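You operate a simulated robot arm through the tools that you are given. There is no shell and no other tool.

You run a simulated robot arm. Do the job below in one go: nothing can be reset, and whatever is moved stays where it is left.

## Task
Pack the short and the long roll into their sleeves and cap them.
Fine: short roll in the short sleeve; each cap matches the band on its sleeve.
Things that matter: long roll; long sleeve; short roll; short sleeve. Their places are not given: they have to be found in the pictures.

It is judged by the outcome, as a careful person would: the job done as asked, and still so three seconds after it is handed in. It fails if anything else is knocked over, pushed out of place, dropped, spilled or broken. A push-on lid holds only when it is set on centred and level and pressed home; a screw cap is set on level and turned clockwise until tight.

## Robot
A 7-joint arm with a two-finger parallel gripper, fixed in place. Base frame: the origin is at the foot of the arm, x ahead of it, y to its left, z up. Lengths are in cm, angles in rad, forces in N, time in s.
Its first joint turns from -2.897 to 2.897 rad. Payload 4.4 kg.
The tool frame sits at the grasp point between the pads (the TCP): z along the fingers, y along the line on which they close. The tips reach 2.3 cm beyond it. Largest opening 9.4 cm; finger width 3.8, thickness 1; the body of the gripper, 5.4 by 9.6 cm, starts 3.9 cm behind the TCP.
Orientation is told as [roll, pitch, yaw] about the base's x, y, z axes, in that order, counted from this pose: with the fingers straight down and closing along the base's y, the tool's x points along the base's -x, its y along +y and its z along -z.

## Interface
- The arm moves only by the tool play_rows. Its argument "steps" is a list of rows, each an object of numbers (a shift or turn left out is 0, a gripper value left out holds the last): "wx", "wy", "wz": the turn, a rotation vector about the base's x, y, z in rad; "dx", "dy", "dz": the shift along the base's x, y, z in cm; "fingers": the closure in counts, from 0 (fully open) to 255 (shut). In form: [{"wx": .., "wy": .., "wz": .., "dx": .., "dy": .., "dz": .., "fingers": ..}, ...]. A call has 1 to 20 rows; each row shifts and turns the commanded pose from where the row before left it. Rows are played at 5 a second. More than 5 cm and 0.15 rad between two rows, or a gripper value outside its range, and nothing of the call is played. A pose out of reach is approached as far as the arm can. The call stops where the force on the tool passes 90 N (or 10 N more than at its start, if that is more) or the arm is blocked; 0.2 s more then pass. The fingers move at their own pace (about 7.2 cm/s each) and stop on an object; they squeeze with about 39 N. The grip force told is the motor's: it shows also when the fingers shut on nothing. Time passes only in rows, and 0.2 s behind the last, so rows that do not move let the fingers close. It gives the time, the measured TCP pose, the force on the tool (base axes), the opening and the grip force at its end, in the units of the frame above (readings bear some noise), with the torque about the TCP (base axes, N m) and any sound that the robot's microphone picked up.
- Cameras (640 x 400 px; columns grow to the right, rows downward): "scene" is fixed at [40.03, -50.17, 154.76]; the picture's right is [0.78, -0.63, 0.00], its down [-0.35, -0.44, -0.83] and it looks along [0.52, 0.64, -0.56] (base axes); focal length 349 px, centre (320, 200). "wrist" rides on the gripper at [8.6, 1.6, -7.4] in the tool frame; the picture's right is [-0.18, 0.98, 0.00], its down [-0.58, -0.11, -0.81] and it looks along [-0.79, -0.15, 0.59] (tool axes); focal length 243 px, centre (320, 200).
- grab_frame(camera): a new picture of that camera. No time passes.
- pixel_to_xyz(camera, pixels): for up to 12 pixels [column, row] of the newest picture of that camera ("zoom" is the newest enlarged one), the place [x, y, z] in the base frame of the surface seen there, good to about 0.2 cm. No time passes.
- inspect(camera, box): a new picture of the part [left, top, right, bottom] of that camera's present view, enlarged. No time passes.
- finish_job(): hands the job in; it is judged then, once.

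Unless the task says otherwise, let go and move clear before handing in.

The tools are called after ">>>" by a JSON object that holds its "op" and its "data". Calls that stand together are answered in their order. play_rows: Moves the arm, as the interface text tells. Its arguments: {"type":"object","properties":{"steps":{"type":"array","items":{"type":"object","properties":{"wx":{"type":"number"},"wy":{"type":"number"},"wz":{"type":"number"},"dx":{"type":"number"},"dy":{"type":"number"},"dz":{"type":"number"},"fingers":{"type":"number"}}}}},"required":["steps"]} The other tools are called the same way: grab_frame (camera) takes a picture; pixel_to_xyz (camera, pixels) gives the place of the surface under pixels of a picture; inspect (camera, box) takes an enlarged picture of a part of a camera's view; finish_job () hands the job in.

At the start:

```text
time_s: 0.0
ee_pos: [69.72, 17.81, 125.45]
orientation: [0.001, 0.0, -0.001]
force: [-0.1, -0.1, 0.0]
ft_torque: [0.02, -0.01, -0.01]
gripper_width: 9.38
finger_force: 0.1
```

scene: 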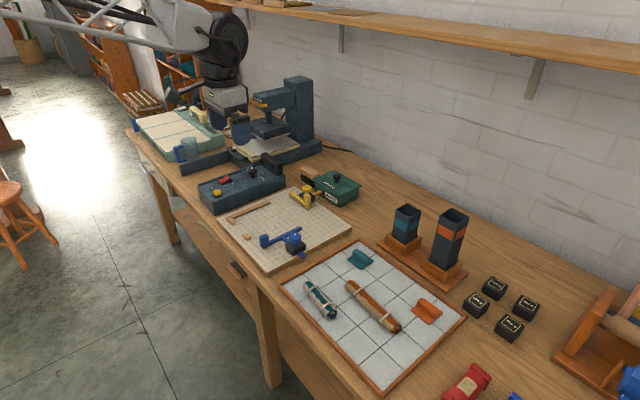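
wrist: 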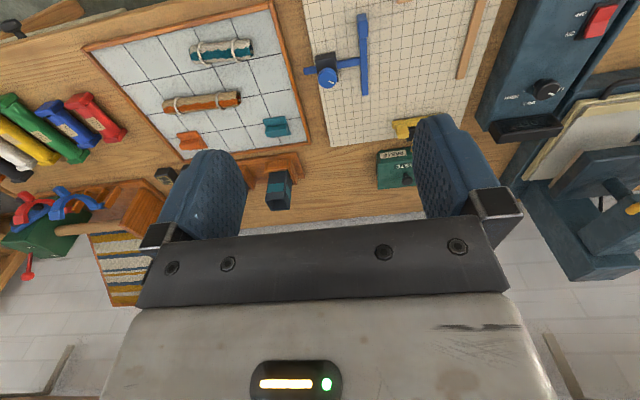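

The scene picture shows two rolls on a tiled tray (short teal near (320,300), long orange near (373,306)), two sleeves at (405,225) and (450,237), and two caps at (360,258) and (427,310). I'll look closer at them.

>>> {"op": "inspect", "data": {"camera": "scene", "box": [270, 230, 470, 390]}}

>>> {"op": "inspect", "data": {"camera": "scene", "box": [370, 190, 490, 290]}}

>>> {"op": "inspect", "data": {"camera": "wrist", "box": [80, 10, 320, 210]}}

>>> {"op": "pixel_to_xyz", "data": {"camera": "scene", "pixels": [[310, 286], [332, 315], [350, 287], [395, 328], [360, 258], [427, 310], [408, 208], [402, 235], [455, 213], [445, 255], [418, 262], [375, 385]]}}

```text
2.50 times, centred on (370, 310) of scene
```

zoom: 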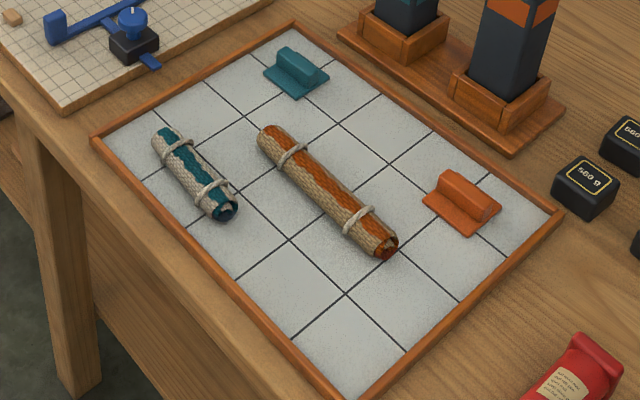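

```text
4.00 times, centred on (430, 240) of scene
```

zoom: 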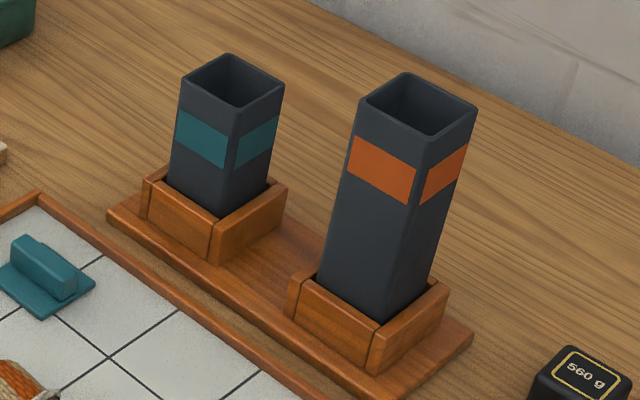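

```text
2.00 times, centred on (200, 110) of wrist
```

zoom: 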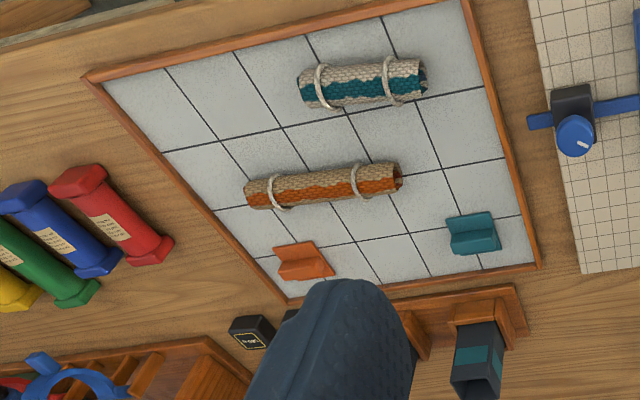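

```text
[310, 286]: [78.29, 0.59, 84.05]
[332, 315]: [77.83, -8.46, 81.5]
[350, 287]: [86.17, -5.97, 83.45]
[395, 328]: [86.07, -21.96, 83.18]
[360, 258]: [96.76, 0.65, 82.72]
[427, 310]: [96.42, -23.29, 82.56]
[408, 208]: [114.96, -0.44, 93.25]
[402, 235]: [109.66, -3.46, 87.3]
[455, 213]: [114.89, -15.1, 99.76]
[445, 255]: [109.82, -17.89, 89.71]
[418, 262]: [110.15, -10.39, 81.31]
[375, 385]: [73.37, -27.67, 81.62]
```

The scene view gives roll tops around z≈83–84 with their axes along y (x≈78 and 86). The sleeves are at x≈112, y≈-2 and -16, so I'll measure them more exactly on enlarged views.

>>> {"op": "inspect", "data": {"camera": "scene", "box": [370, 190, 490, 290]}}

>>> {"op": "pixel_to_xyz", "data": {"camera": "zoom", "pixels": [[183, 80], [236, 108], [283, 88], [229, 56], [360, 100], [437, 135], [474, 106], [405, 75], [210, 245], [245, 240], [370, 340], [130, 215]]}}

>>> {"op": "pixel_to_xyz", "data": {"camera": "zoom", "pixels": [[232, 90], [420, 115], [30, 240], [70, 300], [40, 315], [0, 265], [180, 195], [325, 275], [395, 385], [470, 335], [290, 190], [147, 175]]}}

```text
4.00 times, centred on (430, 240) of scene
```

zoom: 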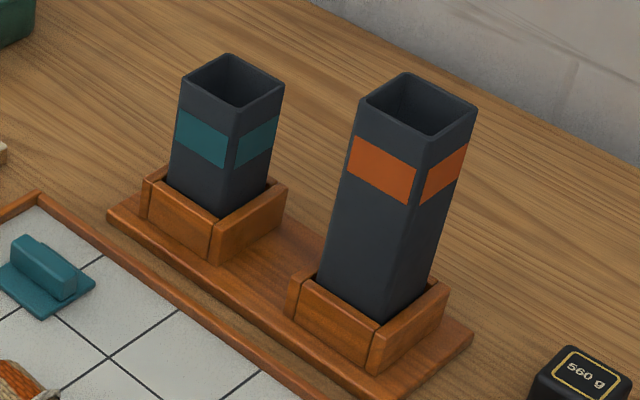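

```text
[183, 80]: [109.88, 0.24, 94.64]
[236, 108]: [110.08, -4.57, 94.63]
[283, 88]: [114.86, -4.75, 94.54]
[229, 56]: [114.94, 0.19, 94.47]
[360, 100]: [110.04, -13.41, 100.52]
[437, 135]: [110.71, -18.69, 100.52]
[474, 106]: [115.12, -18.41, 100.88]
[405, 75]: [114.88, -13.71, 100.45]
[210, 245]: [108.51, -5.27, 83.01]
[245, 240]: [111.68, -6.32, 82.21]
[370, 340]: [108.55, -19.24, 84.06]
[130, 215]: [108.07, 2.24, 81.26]
```

```text
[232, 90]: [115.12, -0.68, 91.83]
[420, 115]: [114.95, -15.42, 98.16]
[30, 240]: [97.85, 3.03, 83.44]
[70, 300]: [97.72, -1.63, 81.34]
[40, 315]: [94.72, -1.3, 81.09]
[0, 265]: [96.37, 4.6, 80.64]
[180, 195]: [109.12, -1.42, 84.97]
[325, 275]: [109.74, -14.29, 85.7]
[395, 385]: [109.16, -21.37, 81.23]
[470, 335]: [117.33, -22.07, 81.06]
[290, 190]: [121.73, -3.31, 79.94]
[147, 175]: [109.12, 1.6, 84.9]
```

The short sleeve spans x 109.9–114.9, y −4.7–0.2 with its rim at z≈94.6. The long one is centred near (112.5, −16.1) with its rim at z≈100.6. I'll measure the rolls and caps, the tray surface, and the overhead shelf for clearance.

>>> {"op": "inspect", "data": {"camera": "scene", "box": [290, 240, 450, 340]}}

>>> {"op": "pixel_to_xyz", "data": {"camera": "scene", "pixels": [[540, 40], [535, 75], [343, 30], [490, 25], [600, 150], [300, 90], [255, 100], [335, 185], [280, 240], [490, 290], [467, 380], [250, 5]]}}

```text
4.00 times, centred on (370, 290) of scene
```

zoom: 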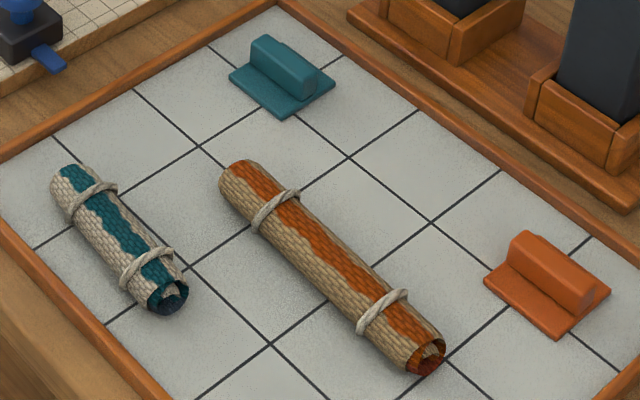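

```text
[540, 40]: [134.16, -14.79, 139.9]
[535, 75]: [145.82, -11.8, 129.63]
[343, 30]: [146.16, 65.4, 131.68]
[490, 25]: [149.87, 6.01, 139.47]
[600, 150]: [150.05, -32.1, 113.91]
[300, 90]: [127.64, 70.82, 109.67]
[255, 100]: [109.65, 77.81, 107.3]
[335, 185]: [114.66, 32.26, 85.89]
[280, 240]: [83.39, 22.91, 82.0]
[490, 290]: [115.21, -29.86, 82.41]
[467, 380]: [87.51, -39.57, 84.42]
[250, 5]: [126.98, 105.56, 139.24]
```

Now I'll take exact points on the rolls and caps from this enlargement: roll ends at (62,175), (165,295), (235,175), (425,355), and the cap corners.

>>> {"op": "pixel_to_xyz", "data": {"camera": "zoom", "pixels": [[80, 168], [62, 185], [170, 270], [150, 300], [120, 225], [105, 245], [250, 165], [225, 190], [435, 345], [410, 368], [335, 260], [310, 280]]}}

>>> {"op": "pixel_to_xyz", "data": {"camera": "zoom", "pixels": [[265, 40], [310, 75], [255, 50], [300, 92], [232, 75], [282, 115], [335, 80], [525, 235], [590, 285], [487, 283], [558, 333], [608, 290]]}}

>>> {"op": "pixel_to_xyz", "data": {"camera": "zoom", "pixels": [[200, 110], [200, 330], [450, 300], [30, 210], [280, 240], [340, 330], [150, 10], [350, 20]]}}

```text
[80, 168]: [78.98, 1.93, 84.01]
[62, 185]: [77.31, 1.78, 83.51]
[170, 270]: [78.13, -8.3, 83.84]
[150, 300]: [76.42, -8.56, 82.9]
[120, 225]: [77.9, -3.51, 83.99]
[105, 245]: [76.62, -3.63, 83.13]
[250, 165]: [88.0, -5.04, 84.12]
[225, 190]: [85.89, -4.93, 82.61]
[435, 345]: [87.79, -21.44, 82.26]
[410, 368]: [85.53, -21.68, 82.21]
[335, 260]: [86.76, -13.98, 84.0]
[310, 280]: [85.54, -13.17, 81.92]
```

```text
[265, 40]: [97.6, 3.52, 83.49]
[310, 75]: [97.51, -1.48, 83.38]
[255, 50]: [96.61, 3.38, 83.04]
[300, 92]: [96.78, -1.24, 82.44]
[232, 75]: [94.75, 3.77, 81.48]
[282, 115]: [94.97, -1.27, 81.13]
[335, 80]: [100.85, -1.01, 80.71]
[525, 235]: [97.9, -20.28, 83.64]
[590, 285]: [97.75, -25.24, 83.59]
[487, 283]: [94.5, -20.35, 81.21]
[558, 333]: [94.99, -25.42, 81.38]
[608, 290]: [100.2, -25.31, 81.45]
```

```text
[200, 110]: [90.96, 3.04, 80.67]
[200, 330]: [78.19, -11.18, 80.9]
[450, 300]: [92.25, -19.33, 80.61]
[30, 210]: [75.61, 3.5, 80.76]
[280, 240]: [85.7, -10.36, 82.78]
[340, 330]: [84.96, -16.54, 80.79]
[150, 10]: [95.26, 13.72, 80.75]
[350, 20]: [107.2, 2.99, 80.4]
```

The tray surface is at z≈80.75 and roll diameter is ≈3.3. The cap ridges run along y at x≈97.3 with their tops at z≈83.5. Before gripping anything I'll test in free air how far the tool-down pose reaches toward the sleeves.

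>>> {"op": "play_rows", "data": {"steps": [{"dx": 3.2, "dy": -3.3, "dz": -0.9}, {"dx": 3.2, "dy": -3.3, "dz": -0.9}, {"dx": 3.2, "dy": -3.3, "dz": -0.9}, {"dx": 3.2, "dy": -3.3, "dz": -0.9}, {"dx": 3.2, "dy": -3.3, "dz": -0.9}, {"dx": 3.2, "dy": -3.3, "dz": -0.9}, {"dx": 3.2, "dy": -3.3, "dz": -0.9}, {"dx": 3.2, "dy": -3.3, "dz": -0.9}, {}, {}]}}

```text
time_s: 2.2
ee_pos: [95.24, -8.52, 118.02]
orientation: [0.0, -0.001, 0.0]
force: [0.2, -0.6, 0.6]
ft_torque: [0.03, 0.03, 0.01]
gripper_width: 9.37
finger_force: 0.1
```

The arm tracked well to (95.2, −8.5, 118). I'll keep extending tool-down to x≈112 at the same height.

>>> {"op": "play_rows", "data": {"steps": [{"dx": 4}, {"dx": 4}, {"dx": 4}, {"dx": 4}, {"dx": 1.2}, {}, {}]}}

>>> {"op": "grab_frame", "data": {"camera": "wrist"}}

>>> {"op": "grab_frame", "data": {"camera": "scene"}}

```text
time_s: 3.8
ee_pos: [112.54, -8.64, 118.17]
orientation: [0.0, -0.001, -0.001]
force: [-0.2, 0.0, -0.7]
ft_torque: [-0.04, -0.02, -0.01]
gripper_width: 9.42
finger_force: 0.0
```

```text
taken
```

wrist: 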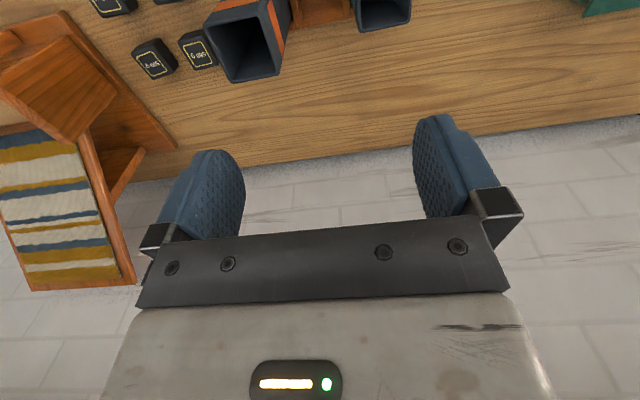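

```text
taken
```

scene: 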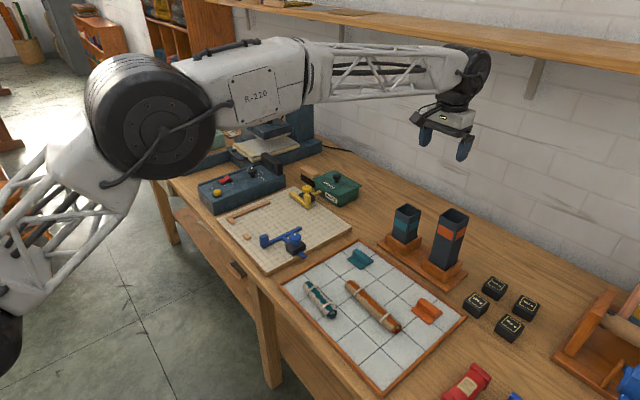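

Tool-down reaches x=112.5 at z=118. Now I'll check the lower height needed for capping, first shifting to y≈+10 so I'm clear of both sleeves.

>>> {"op": "play_rows", "data": {"steps": [{"dy": 4.5}, {"dy": 4.5}, {"dy": 4.5}, {"dy": 4.5}, {"dy": 1}, {"dz": -4}, {"dz": -4}, {"dz": -4}, {"dz": -4}, {"dz": -4}, {"dz": -1.5}, {}, {}]}}

```text
time_s: 6.6
ee_pos: [112.35, 10.4, 96.56]
orientation: [0.0, -0.001, -0.002]
force: [0.6, 0.2, 0.3]
ft_torque: [0.0, -0.03, -0.01]
gripper_width: 9.4
finger_force: 0.1
```

The pose at z=96.6 is reachable, so caps can be handled tool-down. Next I'll rise, retreat over the tray, and yaw +90° so the fingers close along x for the rolls.

>>> {"op": "play_rows", "data": {"steps": [{"dz": 4.8}, {"dz": 4.8}, {"dz": 4.8}, {"dx": -4.5, "dz": 1, "wz": 0.15}, {"dx": -4.5, "dy": -1, "wz": 0.15}, {"dx": -4.5, "dy": -1, "wz": 0.15}, {"dx": -4.5, "dy": -1, "wz": 0.15}, {"dx": -4.5, "dy": -1, "wz": 0.15}, {"dx": -4.5, "dy": -1, "wz": 0.15}, {"dx": -4.5, "dy": -1, "wz": 0.15}, {"dx": -3, "dy": -1, "wz": 0.15}, {"dy": -1, "wz": 0.15}, {"dy": -1, "wz": 0.15}, {"wz": 0.0708}, {}, {}]}}

>>> {"op": "grab_frame", "data": {"camera": "wrist"}}

>>> {"op": "grab_frame", "data": {"camera": "scene"}}

```text
time_s: 10.0
ee_pos: [78.07, 1.24, 112.1]
orientation: [0.001, 0.0, 1.571]
force: [0.0, -0.1, 0.3]
ft_torque: [-0.03, -0.02, -0.02]
gripper_width: 9.4
finger_force: 0.1
```

```text
taken
```

wrist: 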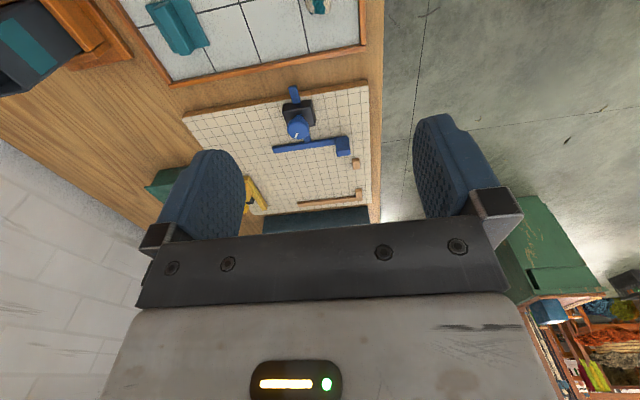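

```text
taken
```

scene: 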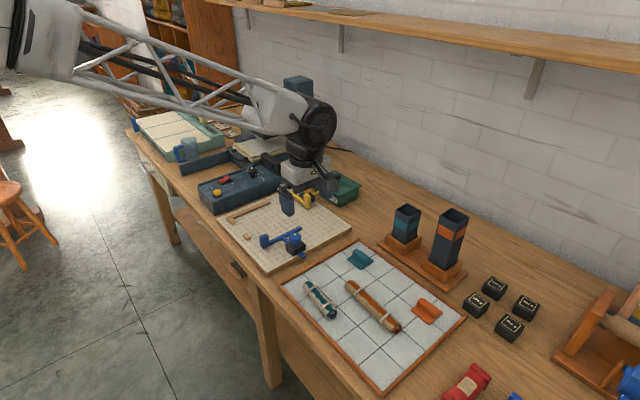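

Yaw +90° worked (orientation 1.571). While still in free air, I'll test the insertion pose with a further 90° yaw followed by a −90° pitch, so the tool points forward with the camera above.

>>> {"op": "play_rows", "data": {"steps": [{"wz": 0.15}, {"wz": 0.15}, {"wz": 0.15}, {"wz": 0.15}, {"wz": 0.15}, {"wz": 0.15}, {"wz": 0.15}, {"wz": 0.15}, {"wz": 0.15}, {"wz": 0.15}, {"wz": 0.0708}, {}, {}]}}

```text
time_s: 12.8
ee_pos: [78.24, 2.39, 112.64]
orientation: [0.011, 0.002, 3.044]
force: [-0.3, -0.4, 0.5]
ft_torque: [0.01, 0.0, -0.01]
gripper_width: 9.38
finger_force: 0.2
out of reach, approached as far as the arm can: row 11
```

Yaw runs out at about 3.04 rad, so the camera-above variant isn't usable. I'll go back to yaw 0 and test the forward pitch from there.

>>> {"op": "play_rows", "data": {"steps": [{"wz": -0.15}, {"wz": -0.15}, {"wz": -0.15}, {"wz": -0.15}, {"wz": -0.15}, {"wz": -0.15}, {"wz": -0.15}, {"wz": -0.15}, {"wz": -0.15}, {"wz": -0.15}, {"wz": -0.15}, {"wz": -0.15}, {"wz": -0.15}, {"wz": -0.15}, {"wz": -0.15}, {"wz": -0.15}, {"wz": -0.15}, {"wz": -0.15}, {"wz": -0.15}, {"wz": -0.15}]}}

>>> {"op": "play_rows", "data": {"steps": [{"wz": -0.1416, "dx": 3}, {"wy": -0.15, "dx": 3}, {"wy": -0.15, "dx": 3}, {"wy": -0.15, "dx": 3}, {"wy": -0.15, "dx": 3}, {"wy": -0.15, "dx": 3}, {"wy": -0.15, "dx": 3}, {"wy": -0.15, "dx": 3}, {"wy": -0.15, "dx": 3}, {"wy": -0.15, "dx": 3}, {"wy": -0.15, "dx": 2}, {"wy": -0.0708}, {}, {}]}}

>>> {"op": "grab_frame", "data": {"camera": "scene"}}

>>> {"op": "grab_frame", "data": {"camera": "wrist"}}

```text
time_s: 17.0
ee_pos: [78.15, 2.32, 112.69]
orientation: [0.009, 0.001, 0.041]
force: [1.9, 0.4, 0.1]
ft_torque: [-0.02, -0.02, 0.01]
gripper_width: 9.38
finger_force: 0.1
```

```text
time_s: 20.0
ee_pos: [113.07, 2.84, 113.61]
orientation: [0.934, -1.448, -0.906]
force: [-0.2, 1.0, 0.3]
ft_torque: [0.03, -0.03, -0.02]
gripper_width: 9.42
finger_force: 0.1
out of reach, approached as far as the arm can: row 11
```

```text
taken
```

scene: 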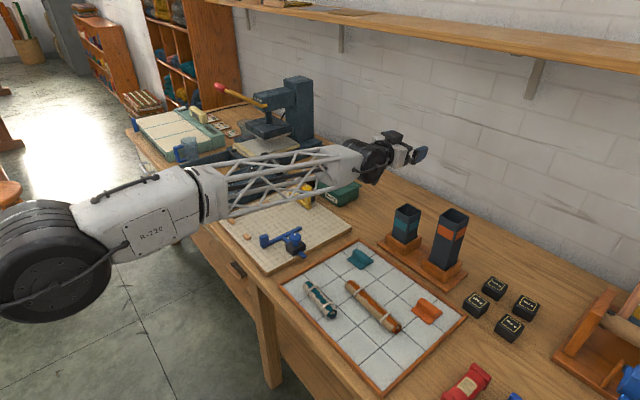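

```text
taken
```

wrist: 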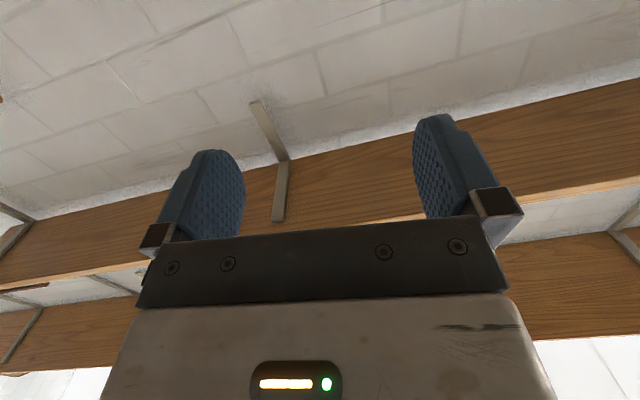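

The full −90° pitch stops at about −1.5 rad with the forearm low and flat. I'll use a 45° tilt for insertion instead and grip the rolls with the tool tilted 45° too; first I'll square up and test pitch −0.785 above the short sleeve.

>>> {"op": "play_rows", "data": {"steps": [{"wz": -0.028}, {"wx": -0.099}, {"wy": 0.15}, {"wy": 0.15}, {"wy": 0.15}, {"wy": 0.15}, {"wy": 0.112}, {}, {}]}}

```text
time_s: 22.0
ee_pos: [113.95, 1.75, 114.44]
orientation: [-0.063, -1.027, -0.002]
force: [-0.6, 0.7, -2.5]
ft_torque: [0.0, -0.14, 0.03]
gripper_width: 9.41
finger_force: 0.2
out of reach, approached as far as the arm can: row 5, 6, 7
```

The arm got stuck near pitch −1.03 at that far position, probably at a joint limit. I'll pull back toward x≈95 and then square the orientation.

>>> {"op": "play_rows", "data": {"steps": [{"dx": -4}, {"dx": -4}, {"dx": -4}, {"dx": -4}, {"dx": -4, "dz": 1}, {}, {}]}}

>>> {"op": "grab_frame", "data": {"camera": "scene"}}

```text
time_s: 23.6
ee_pos: [93.7, 1.97, 115.78]
orientation: [-0.063, -1.029, -0.002]
force: [0.2, -0.2, -0.4]
ft_torque: [-0.04, -0.02, 0.01]
gripper_width: 9.4
finger_force: 0.0
```

```text
taken
```

scene: 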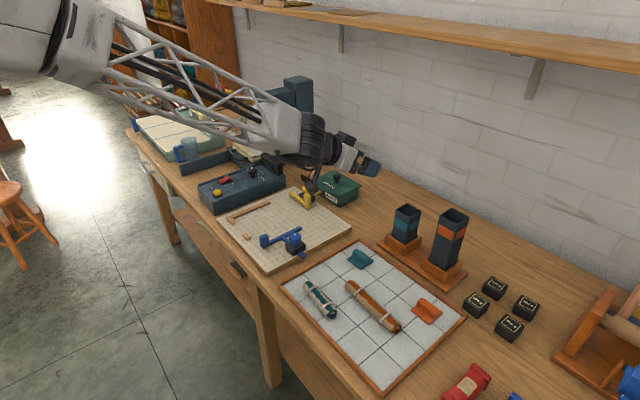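

At x=93.7 the arm is free again. I'll correct the tilt to exactly pitch −0.785 and read it back.

>>> {"op": "play_rows", "data": {"steps": [{"wy": 0.122}, {"wy": 0.122}, {"wx": 0.0445, "wz": 0.0445}, {}, {}]}}

```text
time_s: 24.8
ee_pos: [93.82, 1.54, 115.94]
orientation: [-0.019, -0.931, -0.017]
force: [-0.2, -1.1, -0.4]
ft_torque: [0.03, 0.01, -0.04]
gripper_width: 9.41
finger_force: 0.0
out of reach, approached as far as the arm can: row 1, 2
```

Reducing the pitch keeps being refused, which suggests the wrist is nearly in line with the forearm (a singular posture). I'll shift back and up to bend the wrist, then retry.

>>> {"op": "play_rows", "data": {"steps": [{"dx": -4, "dz": 2}, {"dx": -4, "dz": 2}, {"dx": -4, "dz": 2}, {"dx": -4, "dz": 2}, {"dx": -4, "dz": 2}, {}, {"wy": 0.1}, {"wy": 0.1}, {}, {}]}}

>>> {"op": "grab_frame", "data": {"camera": "scene"}}

```text
time_s: 27.0
ee_pos: [74.03, 1.74, 125.87]
orientation: [-0.024, -0.879, -0.015]
force: [0.4, -0.7, 0.6]
ft_torque: [-0.02, 0.02, 0.02]
gripper_width: 9.41
finger_force: 0.1
out of reach, approached as far as the arm can: row 7, 8
```

```text
taken
```

scene: 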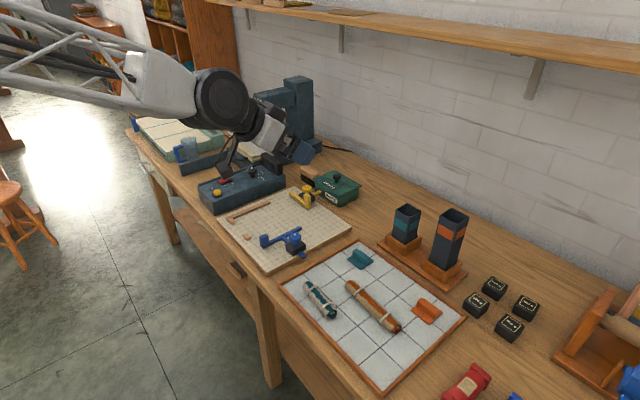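

The pitch crept from −0.93 to −0.88. I'll keep unwinding in small steps to see whether it frees up.

>>> {"op": "play_rows", "data": {"steps": [{"wy": 0.05}, {"wy": 0.05}, {"wy": 0.05}, {"wy": 0.05}, {"wy": 0.05}, {"wy": 0.05}, {"wy": 0.05}, {"wy": 0.05}, {}, {}]}}

```text
time_s: 29.2
ee_pos: [74.12, 1.74, 125.9]
orientation: [-0.023, -0.879, -0.016]
force: [-0.1, -0.9, -0.3]
ft_torque: [0.01, -0.01, -0.04]
gripper_width: 9.44
finger_force: 0.1
out of reach, approached as far as the arm can: row 2, 4, 6, 8
```

The pitch is held at −0.879, so the wrist likely passed through the in-line posture and bent the other way. I'll lead the tool sideways around that posture to unwind it, starting with small turns toward +y.

>>> {"op": "play_rows", "data": {"steps": [{"wx": 0.0, "wy": -0.05, "wz": 0.0}, {"wx": 0.046, "wy": -0.012, "wz": 0.083}, {"wx": 0.044, "wy": -0.036, "wz": 0.077}, {"wx": 0.04, "wy": -0.057, "wz": 0.064}, {}, {}]}}

```text
time_s: 30.6
ee_pos: [73.88, 1.45, 126.0]
orientation: [0.2, -1.035, 0.022]
force: [-0.5, -0.5, 0.1]
ft_torque: [-0.02, 0.0, 0.04]
gripper_width: 9.4
finger_force: 0.0
out of reach, approached as far as the arm can: row 2, 3
```

Turning toward +y was refused in rows 2–3, so I'll try the opposite side, toward −y.

>>> {"op": "play_rows", "data": {"steps": [{"wx": -0.06, "wz": -0.09}, {"wx": -0.06, "wz": -0.09}, {"wx": -0.05, "wz": -0.09}, {"wx": -0.05, "wz": -0.09}, {"wx": -0.03, "wz": -0.09}, {}, {}]}}

>>> {"op": "grab_frame", "data": {"camera": "scene"}}

```text
time_s: 32.2
ee_pos: [73.39, 2.1, 125.21]
orientation: [-0.104, -0.952, -0.011]
force: [0.2, 0.6, -0.6]
ft_torque: [0.03, 0.0, -0.01]
gripper_width: 9.4
finger_force: 0.1
out of reach, approached as far as the arm can: row 3, 4
```

```text
taken
```

scene: 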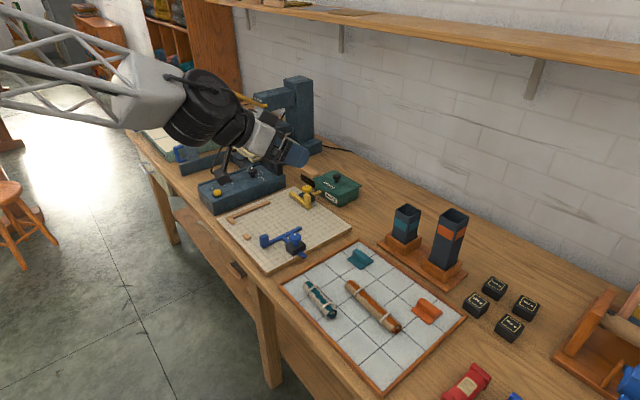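

The wrist disc at (215,110) has visibly rotated compared with the previous picture, so this direction is unwinding it. I'll continue the same way.

>>> {"op": "play_rows", "data": {"steps": [{"wx": -0.04, "wz": -0.09}, {"wx": -0.03, "wz": -0.09}, {"wx": -0.03, "wz": -0.09}, {}, {}]}}

>>> {"op": "grab_frame", "data": {"camera": "scene"}}

```text
time_s: 33.4
ee_pos: [73.34, 2.16, 125.2]
orientation: [-0.274, -0.959, -0.142]
force: [-0.3, 0.4, 0.3]
ft_torque: [0.01, -0.02, -0.01]
gripper_width: 9.4
finger_force: 0.1
```

```text
taken
```

scene: 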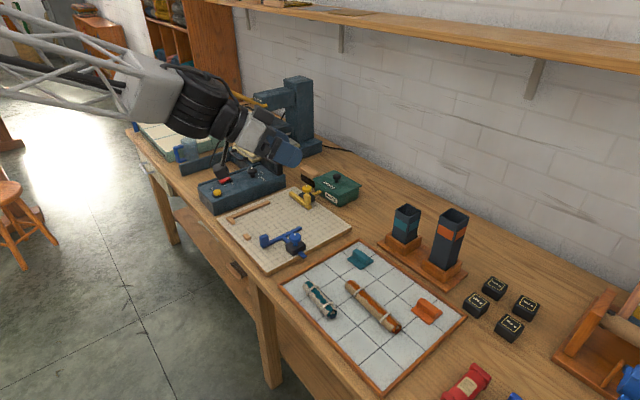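

No refusals this time and the wrist keeps turning. I'll try pitching back down now.

>>> {"op": "play_rows", "data": {"steps": [{"wy": 0.1}, {"wy": 0.1}, {"wy": 0.1}, {}, {}]}}

>>> {"op": "grab_frame", "data": {"camera": "scene"}}

```text
time_s: 34.6
ee_pos: [73.3, 2.21, 125.29]
orientation: [-0.327, -0.66, -0.103]
force: [0.3, 1.8, 1.0]
ft_torque: [-0.02, 0.02, 0.01]
gripper_width: 9.4
finger_force: 0.1
```

```text
taken
```

scene: 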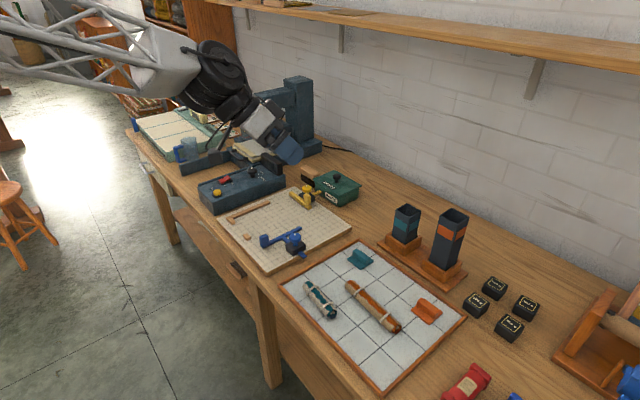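

Pitch is following freely again (−0.66). I'll continue to the straight-down pose.

>>> {"op": "play_rows", "data": {"steps": [{"wy": 0.12}, {"wy": 0.12}, {"wy": 0.12}, {"wy": 0.12}, {"wy": 0.12}, {"wy": 0.06}, {}, {}]}}

```text
time_s: 36.4
ee_pos: [73.41, 2.22, 125.31]
orientation: [-0.39, -0.002, -0.083]
force: [0.2, 0.0, -0.3]
ft_torque: [-0.01, -0.01, 0.02]
gripper_width: 9.41
finger_force: 0.1
```

All free now. I'll remove the remaining yaw −0.083 and roll −0.39 to return to the neutral pose.

>>> {"op": "play_rows", "data": {"steps": [{"wz": 0.083}, {"wx": 0.13}, {"wx": 0.13}, {"wx": 0.13, "wy": 0.002}, {}, {}]}}

>>> {"op": "grab_frame", "data": {"camera": "scene"}}

```text
time_s: 37.8
ee_pos: [73.38, 2.18, 125.2]
orientation: [0.001, 0.0, 0.002]
force: [-0.3, -0.2, -0.2]
ft_torque: [-0.02, -0.02, 0.0]
gripper_width: 9.42
finger_force: 0.1
```

```text
taken
```

scene: 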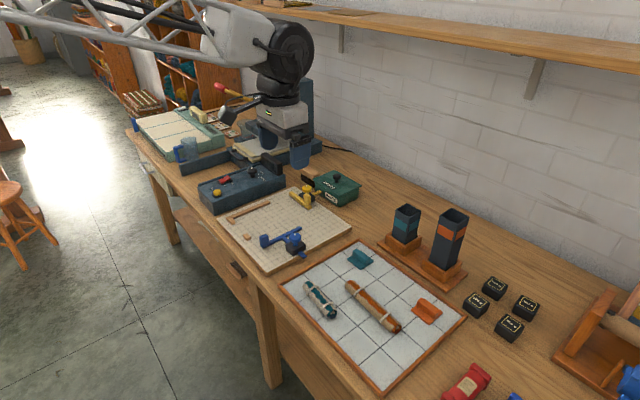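

The arm is back at neutral with the wrist in its original posture. Now I'll test pitch −0.785 (45°) here, well away from the in-line posture, and then extend toward the short sleeve at a safe height.

>>> {"op": "play_rows", "data": {"steps": [{"wy": -0.13}, {"wy": -0.13}, {"wy": -0.13}, {"wy": -0.13}, {"wy": -0.13}, {"wy": -0.135}, {"dx": 4.5, "dy": -0.5, "dz": -1}, {"dx": 4.5, "dy": -0.5, "dz": -1}, {"dx": 4.5, "dy": -0.5, "dz": -1}, {"dx": 4.5, "dy": -0.5, "dz": -1}, {"dx": 4.5, "dy": -0.5, "dz": -2}, {"dx": 4.5, "dy": -0.5, "dz": -2}, {"dx": 4.5, "dy": -0.5, "dz": -2}, {"dx": 4.5, "dy": -0.5, "dz": -2}, {"dx": 3, "dy": -0.4, "dz": -3}, {}, {}]}}

>>> {"op": "grab_frame", "data": {"camera": "scene"}}

>>> {"op": "grab_frame", "data": {"camera": "wrist"}}

```text
time_s: 41.4
ee_pos: [112.65, -2.46, 110.09]
orientation: [0.001, -0.785, -0.001]
force: [-0.3, 0.4, -0.5]
ft_torque: [0.0, -0.01, 0.0]
gripper_width: 9.41
finger_force: 0.1
```

```text
taken
```

scene: 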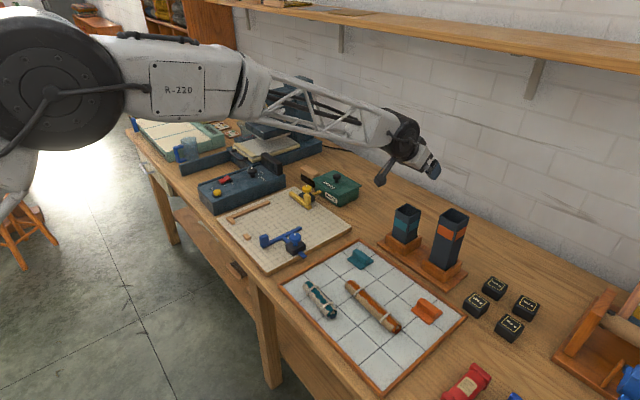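

```text
taken
```

wrist: 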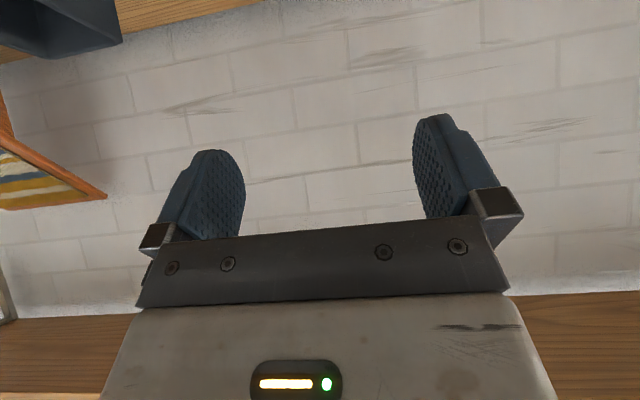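

The 45° pose is reached exactly at (112.65, −2.46, 110.1). I'll check it also holds lower, at z≈99.5, just above the short rim.

>>> {"op": "play_rows", "data": {"steps": [{"dz": -3}, {"dz": -3}, {"dz": -3}, {"dz": -1.5}, {}, {}]}}

>>> {"op": "grab_frame", "data": {"camera": "scene"}}

```text
time_s: 42.8
ee_pos: [112.4, -2.43, 99.61]
orientation: [0.0, -0.788, 0.0]
force: [-0.1, 1.1, 0.3]
ft_torque: [0.0, 0.02, 0.02]
gripper_width: 9.38
finger_force: 0.0
```

```text
taken
```

scene: 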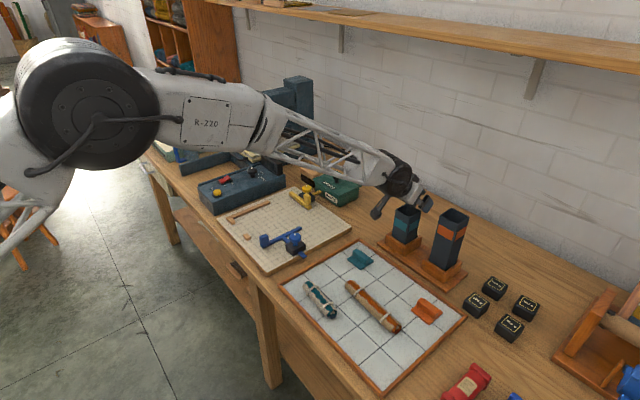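

The pose is good at z=99.6. Now I'll back off: up first, then retract over the tray while returning to tool-down.

>>> {"op": "play_rows", "data": {"steps": [{"dz": 4.5}, {"dz": 4.5}, {"dz": 3}, {"dx": -4.5, "wy": 0.1}, {"dx": -4.5, "wy": 0.1}, {"dx": -4.5, "wy": 0.1}, {"dx": -4.5, "wy": 0.1}, {"dx": -4.5, "wy": 0.1}, {"dx": -4.5, "wy": 0.1}, {"dx": -4, "wy": 0.1}, {"dx": -3.6, "wy": 0.085}, {}, {}]}}

>>> {"op": "inspect", "data": {"camera": "scene", "box": [290, 260, 410, 340]}}

```text
time_s: 45.6
ee_pos: [77.64, -2.24, 111.75]
orientation: [0.002, 0.001, -0.001]
force: [-0.3, 0.6, 0.3]
ft_torque: [0.0, 0.02, -0.02]
gripper_width: 9.42
finger_force: 0.0
```

```text
5.00 times, centred on (350, 300) of scene
```

zoom: 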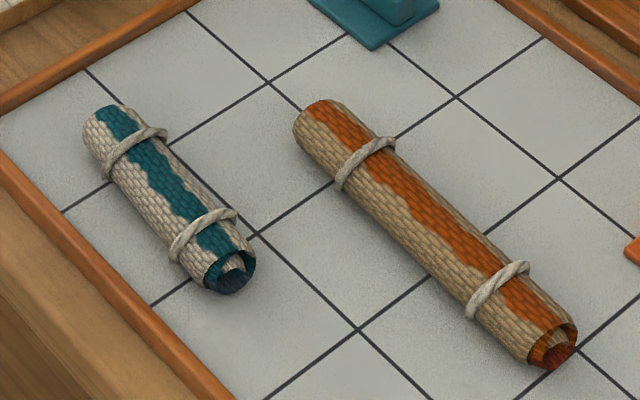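

>>> {"op": "pixel_to_xyz", "data": {"camera": "zoom", "pixels": [[112, 108], [90, 135], [130, 140], [205, 220], [230, 275], [248, 258], [208, 285], [318, 103], [298, 130], [365, 148], [500, 275], [555, 350]]}}

>>> {"op": "pixel_to_xyz", "data": {"camera": "zoom", "pixels": [[160, 180], [140, 195], [120, 205], [430, 205], [410, 225], [390, 245], [30, 210], [20, 170], [345, 185], [475, 310], [105, 175], [180, 255]]}}

```text
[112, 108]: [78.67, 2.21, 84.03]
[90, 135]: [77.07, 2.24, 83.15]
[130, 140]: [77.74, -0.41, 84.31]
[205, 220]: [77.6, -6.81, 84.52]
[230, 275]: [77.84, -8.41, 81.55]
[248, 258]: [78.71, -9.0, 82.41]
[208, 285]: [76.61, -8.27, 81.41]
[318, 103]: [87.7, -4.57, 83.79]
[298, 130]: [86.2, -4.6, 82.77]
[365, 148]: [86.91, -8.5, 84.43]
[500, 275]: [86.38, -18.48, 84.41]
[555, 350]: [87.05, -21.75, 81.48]
```

```text
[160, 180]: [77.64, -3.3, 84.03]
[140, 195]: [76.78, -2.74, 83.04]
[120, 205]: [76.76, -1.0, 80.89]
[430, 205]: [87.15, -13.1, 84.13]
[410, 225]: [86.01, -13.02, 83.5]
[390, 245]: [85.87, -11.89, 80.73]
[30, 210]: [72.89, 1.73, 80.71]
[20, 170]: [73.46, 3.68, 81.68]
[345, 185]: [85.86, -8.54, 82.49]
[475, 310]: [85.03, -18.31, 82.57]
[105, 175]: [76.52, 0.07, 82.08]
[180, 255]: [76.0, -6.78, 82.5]
```

The short roll's axis is at x≈78.3, from y≈2.3 to −8.8, with its rope rings at y≈−0.4 and −6.8. The long roll is at x≈87.3, from y≈−4.6 to −21.9. I'll yaw +90° and then tilt −0.785 about x so the gripper leans in from the +y end, with the opening narrowed to about 6 cm.

>>> {"op": "play_rows", "data": {"steps": [{"wz": 0.15, "fingers": 92}, {"wz": 0.15}, {"wz": 0.15}, {"wz": 0.15}, {"wz": 0.15}, {"wz": 0.15}, {"wz": 0.15}, {"wz": 0.15}, {"wz": 0.15}, {"wz": 0.15}, {"wz": 0.0718}, {"wx": -0.13, "dy": 0.6}, {"wx": -0.13, "dy": 0.6}, {"wx": -0.13, "dy": 0.6}, {"wx": -0.13, "dy": 0.6}, {"wx": -0.13, "dy": 0.6}, {"wx": -0.137, "dy": 0.6, "dx": 0.7}, {}, {}]}}

>>> {"op": "grab_frame", "data": {"camera": "scene"}}

>>> {"op": "grab_frame", "data": {"camera": "wrist"}}

```text
time_s: 49.6
ee_pos: [78.44, 1.41, 111.89]
orientation: [-0.002, 0.787, 1.57]
force: [0.1, 0.7, 0.9]
ft_torque: [-0.01, -0.02, 0.0]
gripper_width: 5.99
finger_force: 0.1
```

```text
taken
```

scene: 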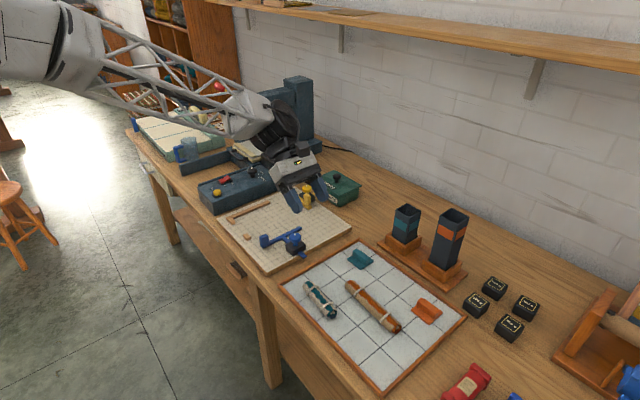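

```text
taken
```

wrist: 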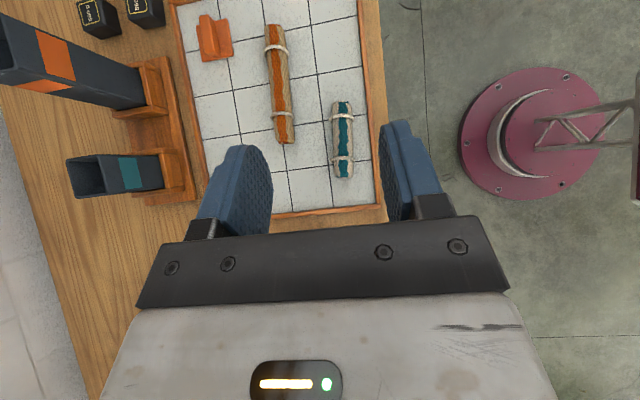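

The grasp orientation is reached and the wrist view shows both rolls ((342,140) short, (280,85) long). I'll descend to z≈95 and re-measure from close up.

>>> {"op": "play_rows", "data": {"steps": [{"dz": -4}, {"dz": -4}, {"dz": -4}, {"dz": -4.5}, {}, {}]}}

>>> {"op": "grab_frame", "data": {"camera": "wrist"}}

>>> {"op": "grab_frame", "data": {"camera": "scene"}}

```text
time_s: 51.0
ee_pos: [78.33, 1.41, 95.33]
orientation: [0.001, 0.786, 1.573]
force: [0.4, 0.9, -0.8]
ft_torque: [-0.03, 0.02, 0.0]
gripper_width: 6.02
finger_force: 0.0
```

```text
taken
```

wrist: 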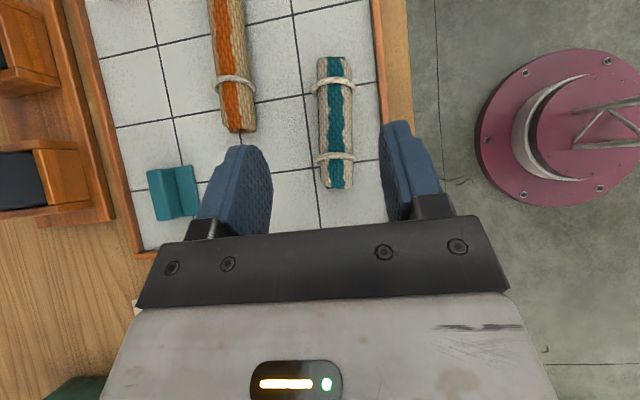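

```text
taken
```

scene: 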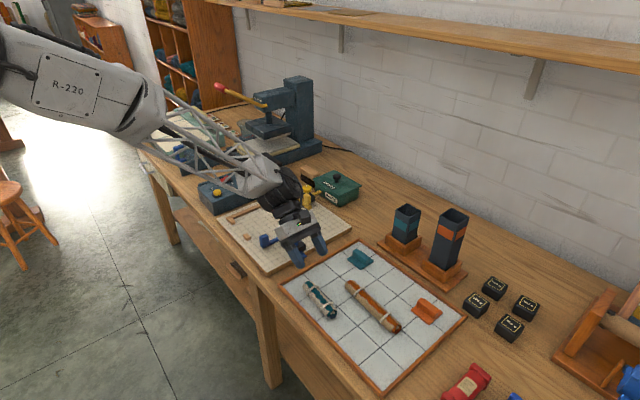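

The short roll is at wrist pixels (335,60)–(337,188), between the fingers. I'll measure its edges from this view, and also the heights of the blue and yellow items near the gripper's path.

>>> {"op": "pixel_to_xyz", "data": {"camera": "wrist", "pixels": [[323, 60], [343, 60], [320, 130], [345, 130], [354, 130], [322, 185], [337, 188], [352, 185], [332, 110], [234, 130], [232, 60], [172, 190]]}}

>>> {"op": "pixel_to_xyz", "data": {"camera": "scene", "pixels": [[264, 240], [305, 193], [318, 190], [337, 183], [250, 212], [245, 237]]}}

```text
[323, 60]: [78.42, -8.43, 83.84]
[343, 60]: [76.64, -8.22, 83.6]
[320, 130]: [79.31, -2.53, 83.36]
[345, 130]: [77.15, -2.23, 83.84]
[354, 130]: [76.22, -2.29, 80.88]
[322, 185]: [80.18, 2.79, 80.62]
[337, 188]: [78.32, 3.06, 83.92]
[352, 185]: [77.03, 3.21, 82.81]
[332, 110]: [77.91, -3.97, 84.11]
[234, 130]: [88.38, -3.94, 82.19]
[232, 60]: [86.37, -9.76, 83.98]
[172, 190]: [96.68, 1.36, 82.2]
```

```text
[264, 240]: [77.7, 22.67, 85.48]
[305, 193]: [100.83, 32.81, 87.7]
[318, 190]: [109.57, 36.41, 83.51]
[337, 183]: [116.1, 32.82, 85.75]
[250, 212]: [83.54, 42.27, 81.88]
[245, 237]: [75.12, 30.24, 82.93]
```

The roll's axis is at x≈78.4 near its +y end (y≈2.3–3) and the other items top out below z≈88, which clears. I'll descend to z≈84.2 around the roll end, watching the force.

>>> {"op": "play_rows", "data": {"steps": [{"dz": -3}, {"dz": -3}, {"dz": -3}, {"dz": -1}, {"dz": -1}, {}, {}]}}

>>> {"op": "grab_frame", "data": {"camera": "wrist"}}

>>> {"op": "inspect", "data": {"camera": "scene", "box": [240, 210, 380, 330]}}

```text
time_s: 52.6
ee_pos: [78.31, 1.42, 84.36]
orientation: [0.001, 0.787, 1.571]
force: [0.8, 0.1, 0.1]
ft_torque: [0.02, 0.02, 0.02]
gripper_width: 5.99
finger_force: 0.0
```

```text
taken
```

wrist: 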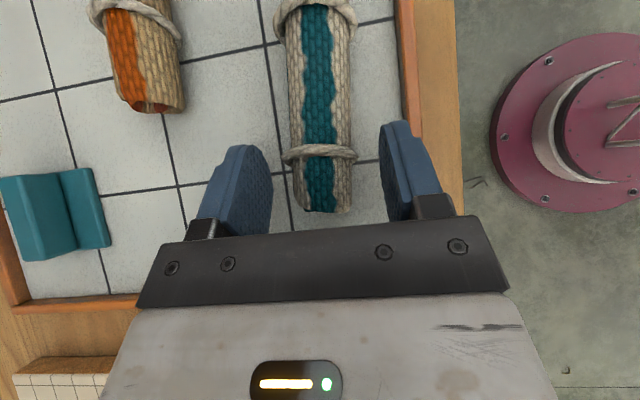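

```text
3.33 times, centred on (310, 270) of scene
```

zoom: 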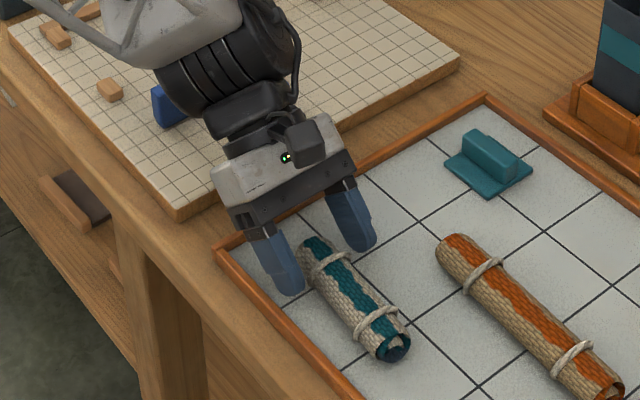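

The fingers straddle the +y end of the short roll cleanly, with the ring just below the tips. I'll lower 0.35 more and close.

>>> {"op": "play_rows", "data": {"steps": [{"dz": -0.35}, {"fingers": 255}, {}, {}, {}, {}, {}]}}

>>> {"op": "grab_frame", "data": {"camera": "wrist"}}

>>> {"op": "inspect", "data": {"camera": "scene", "box": [240, 210, 380, 330]}}

```text
time_s: 54.2
ee_pos: [78.37, 1.44, 84.02]
orientation: [0.001, 0.787, 1.572]
force: [0.4, 0.3, 1.0]
ft_torque: [-0.03, -0.02, -0.01]
gripper_width: 3.3
finger_force: 38.8
```

```text
taken
```

wrist: 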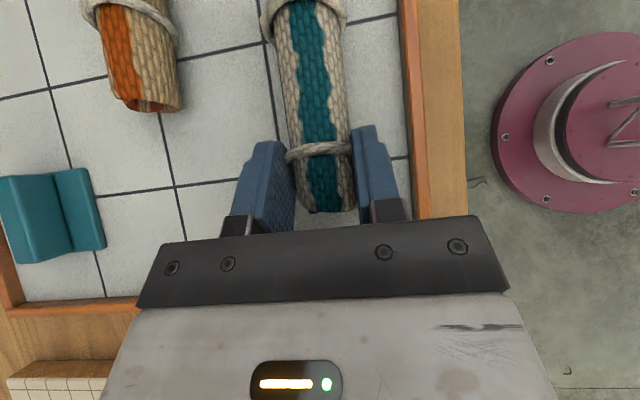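

```text
3.33 times, centred on (310, 270) of scene
```

zoom: 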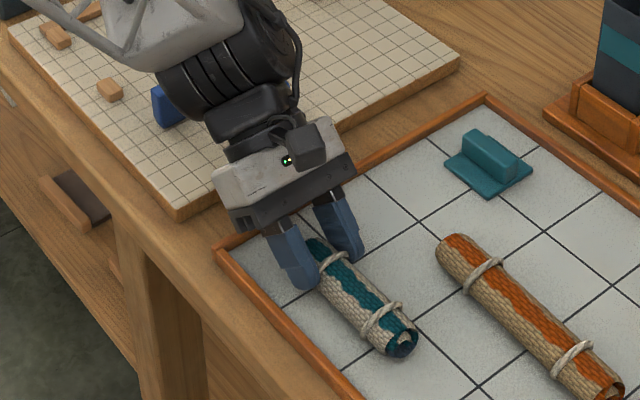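

The grip holds at 3.3 cm with 38.8 N, matching the roll's diameter. I'll lift slowly and check that it stays aligned.

>>> {"op": "play_rows", "data": {"steps": [{"dz": 1}, {"dz": 2}, {"dz": 3}, {"dz": 4}, {"dz": 4}, {"dz": 4}, {"dz": 4}, {"dz": 4}, {}, {}]}}

>>> {"op": "grab_frame", "data": {"camera": "wrist"}}

>>> {"op": "grab_frame", "data": {"camera": "scene"}}

```text
time_s: 56.4
ee_pos: [78.88, 1.48, 109.62]
orientation: [0.0, 0.787, 1.572]
force: [0.7, -0.8, -0.4]
ft_torque: [0.03, -0.01, 0.01]
gripper_width: 3.3
finger_force: 39.4
```

```text
taken
```

wrist: 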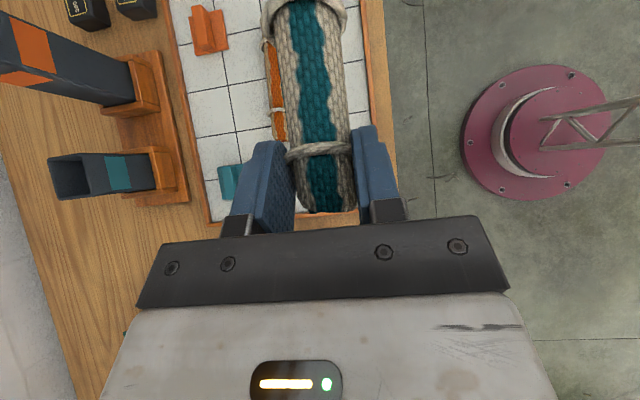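

```text
taken
```

scene: 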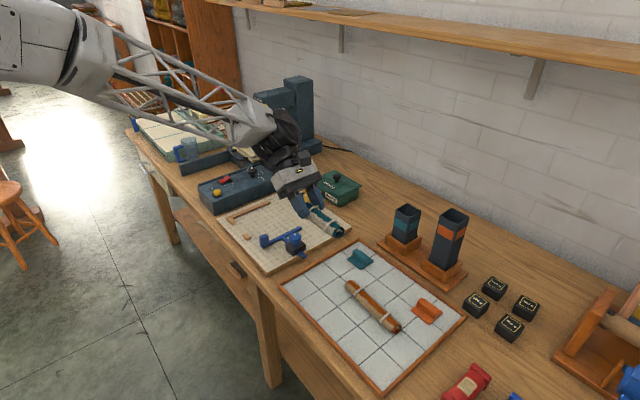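

The roll stayed put in the grip. Now I'll return through tool-down (wx +0.785) and yaw back −90° at this height.

>>> {"op": "play_rows", "data": {"steps": [{"wx": 0.13, "dz": 0.5}, {"wx": 0.13, "dz": 0.5}, {"wx": 0.13, "dz": 0.5}, {"wx": 0.13, "dz": 0.5}, {"wx": 0.13, "dz": 0.5}, {"wx": 0.137}, {"wz": -0.15}, {"wz": -0.15}, {"wz": -0.15}, {"wz": -0.15}, {"wz": -0.15}, {"wz": -0.15}, {"wz": -0.15}, {"wz": -0.15}, {"wz": -0.15}, {"wz": -0.15}, {"wz": -0.0718}, {}, {}]}}

>>> {"op": "grab_frame", "data": {"camera": "wrist"}}

```text
time_s: 60.4
ee_pos: [78.41, 1.34, 112.38]
orientation: [0.001, 0.0, 0.0]
force: [0.3, 0.6, -0.8]
ft_torque: [-0.03, 0.02, 0.04]
gripper_width: 3.28
finger_force: 39.0
```

```text
taken
```

wrist: 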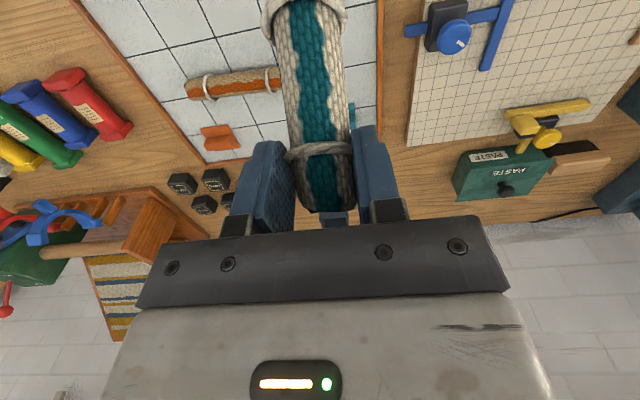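

Orientation is neutral with the roll still firm. Now I'll pitch −0.785 to bring it upright while moving out over the short sleeve (target TCP x≈110.7, y≈−2.2), keeping z≈112.

>>> {"op": "play_rows", "data": {"steps": [{"wy": -0.13}, {"wy": -0.13}, {"wy": -0.13}, {"wy": -0.13}, {"wy": -0.13}, {"wy": -0.135}, {"dx": 4, "dy": -0.44}, {"dx": 4, "dy": -0.44}, {"dx": 4, "dy": -0.44}, {"dx": 4, "dy": -0.44}, {"dx": 4, "dy": -0.44}, {"dx": 4, "dy": -0.44}, {"dx": 4, "dy": -0.44}, {"dx": 4, "dy": -0.44}, {}, {}]}}

>>> {"op": "inspect", "data": {"camera": "scene", "box": [340, 110, 500, 270]}}

>>> {"op": "grab_frame", "data": {"camera": "scene"}}

```text
time_s: 63.8
ee_pos: [110.43, -2.12, 112.55]
orientation: [-0.001, -0.784, -0.001]
force: [-0.7, -0.1, -0.2]
ft_torque: [0.01, 0.03, 0.01]
gripper_width: 3.27
finger_force: 39.1
```

```text
2.50 times, centred on (420, 190) of scene
```

zoom: 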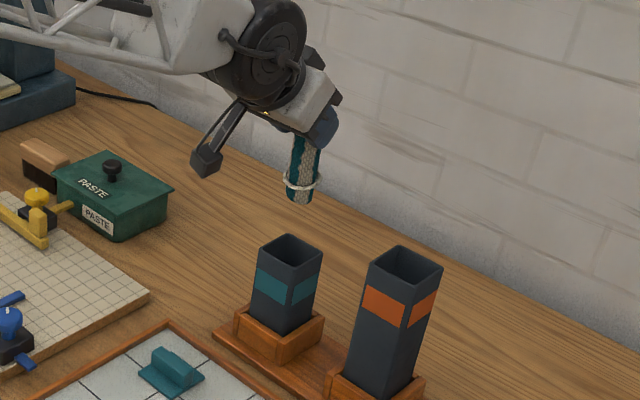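

```text
taken
```

scene: 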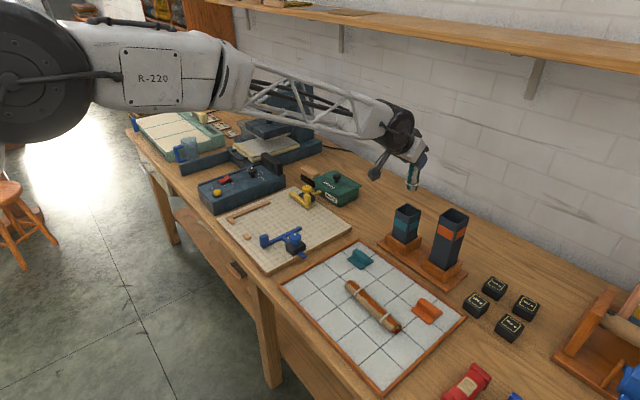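

The roll hangs upright above the short sleeve. I'll zoom in to measure its bottom relative to the sleeve mouth.

>>> {"op": "inspect", "data": {"camera": "scene", "box": [380, 145, 460, 245]}}

```text
4.00 times, centred on (420, 195) of scene
```

zoom: 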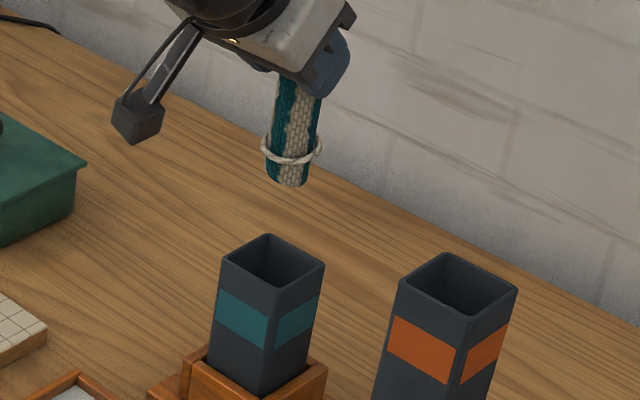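

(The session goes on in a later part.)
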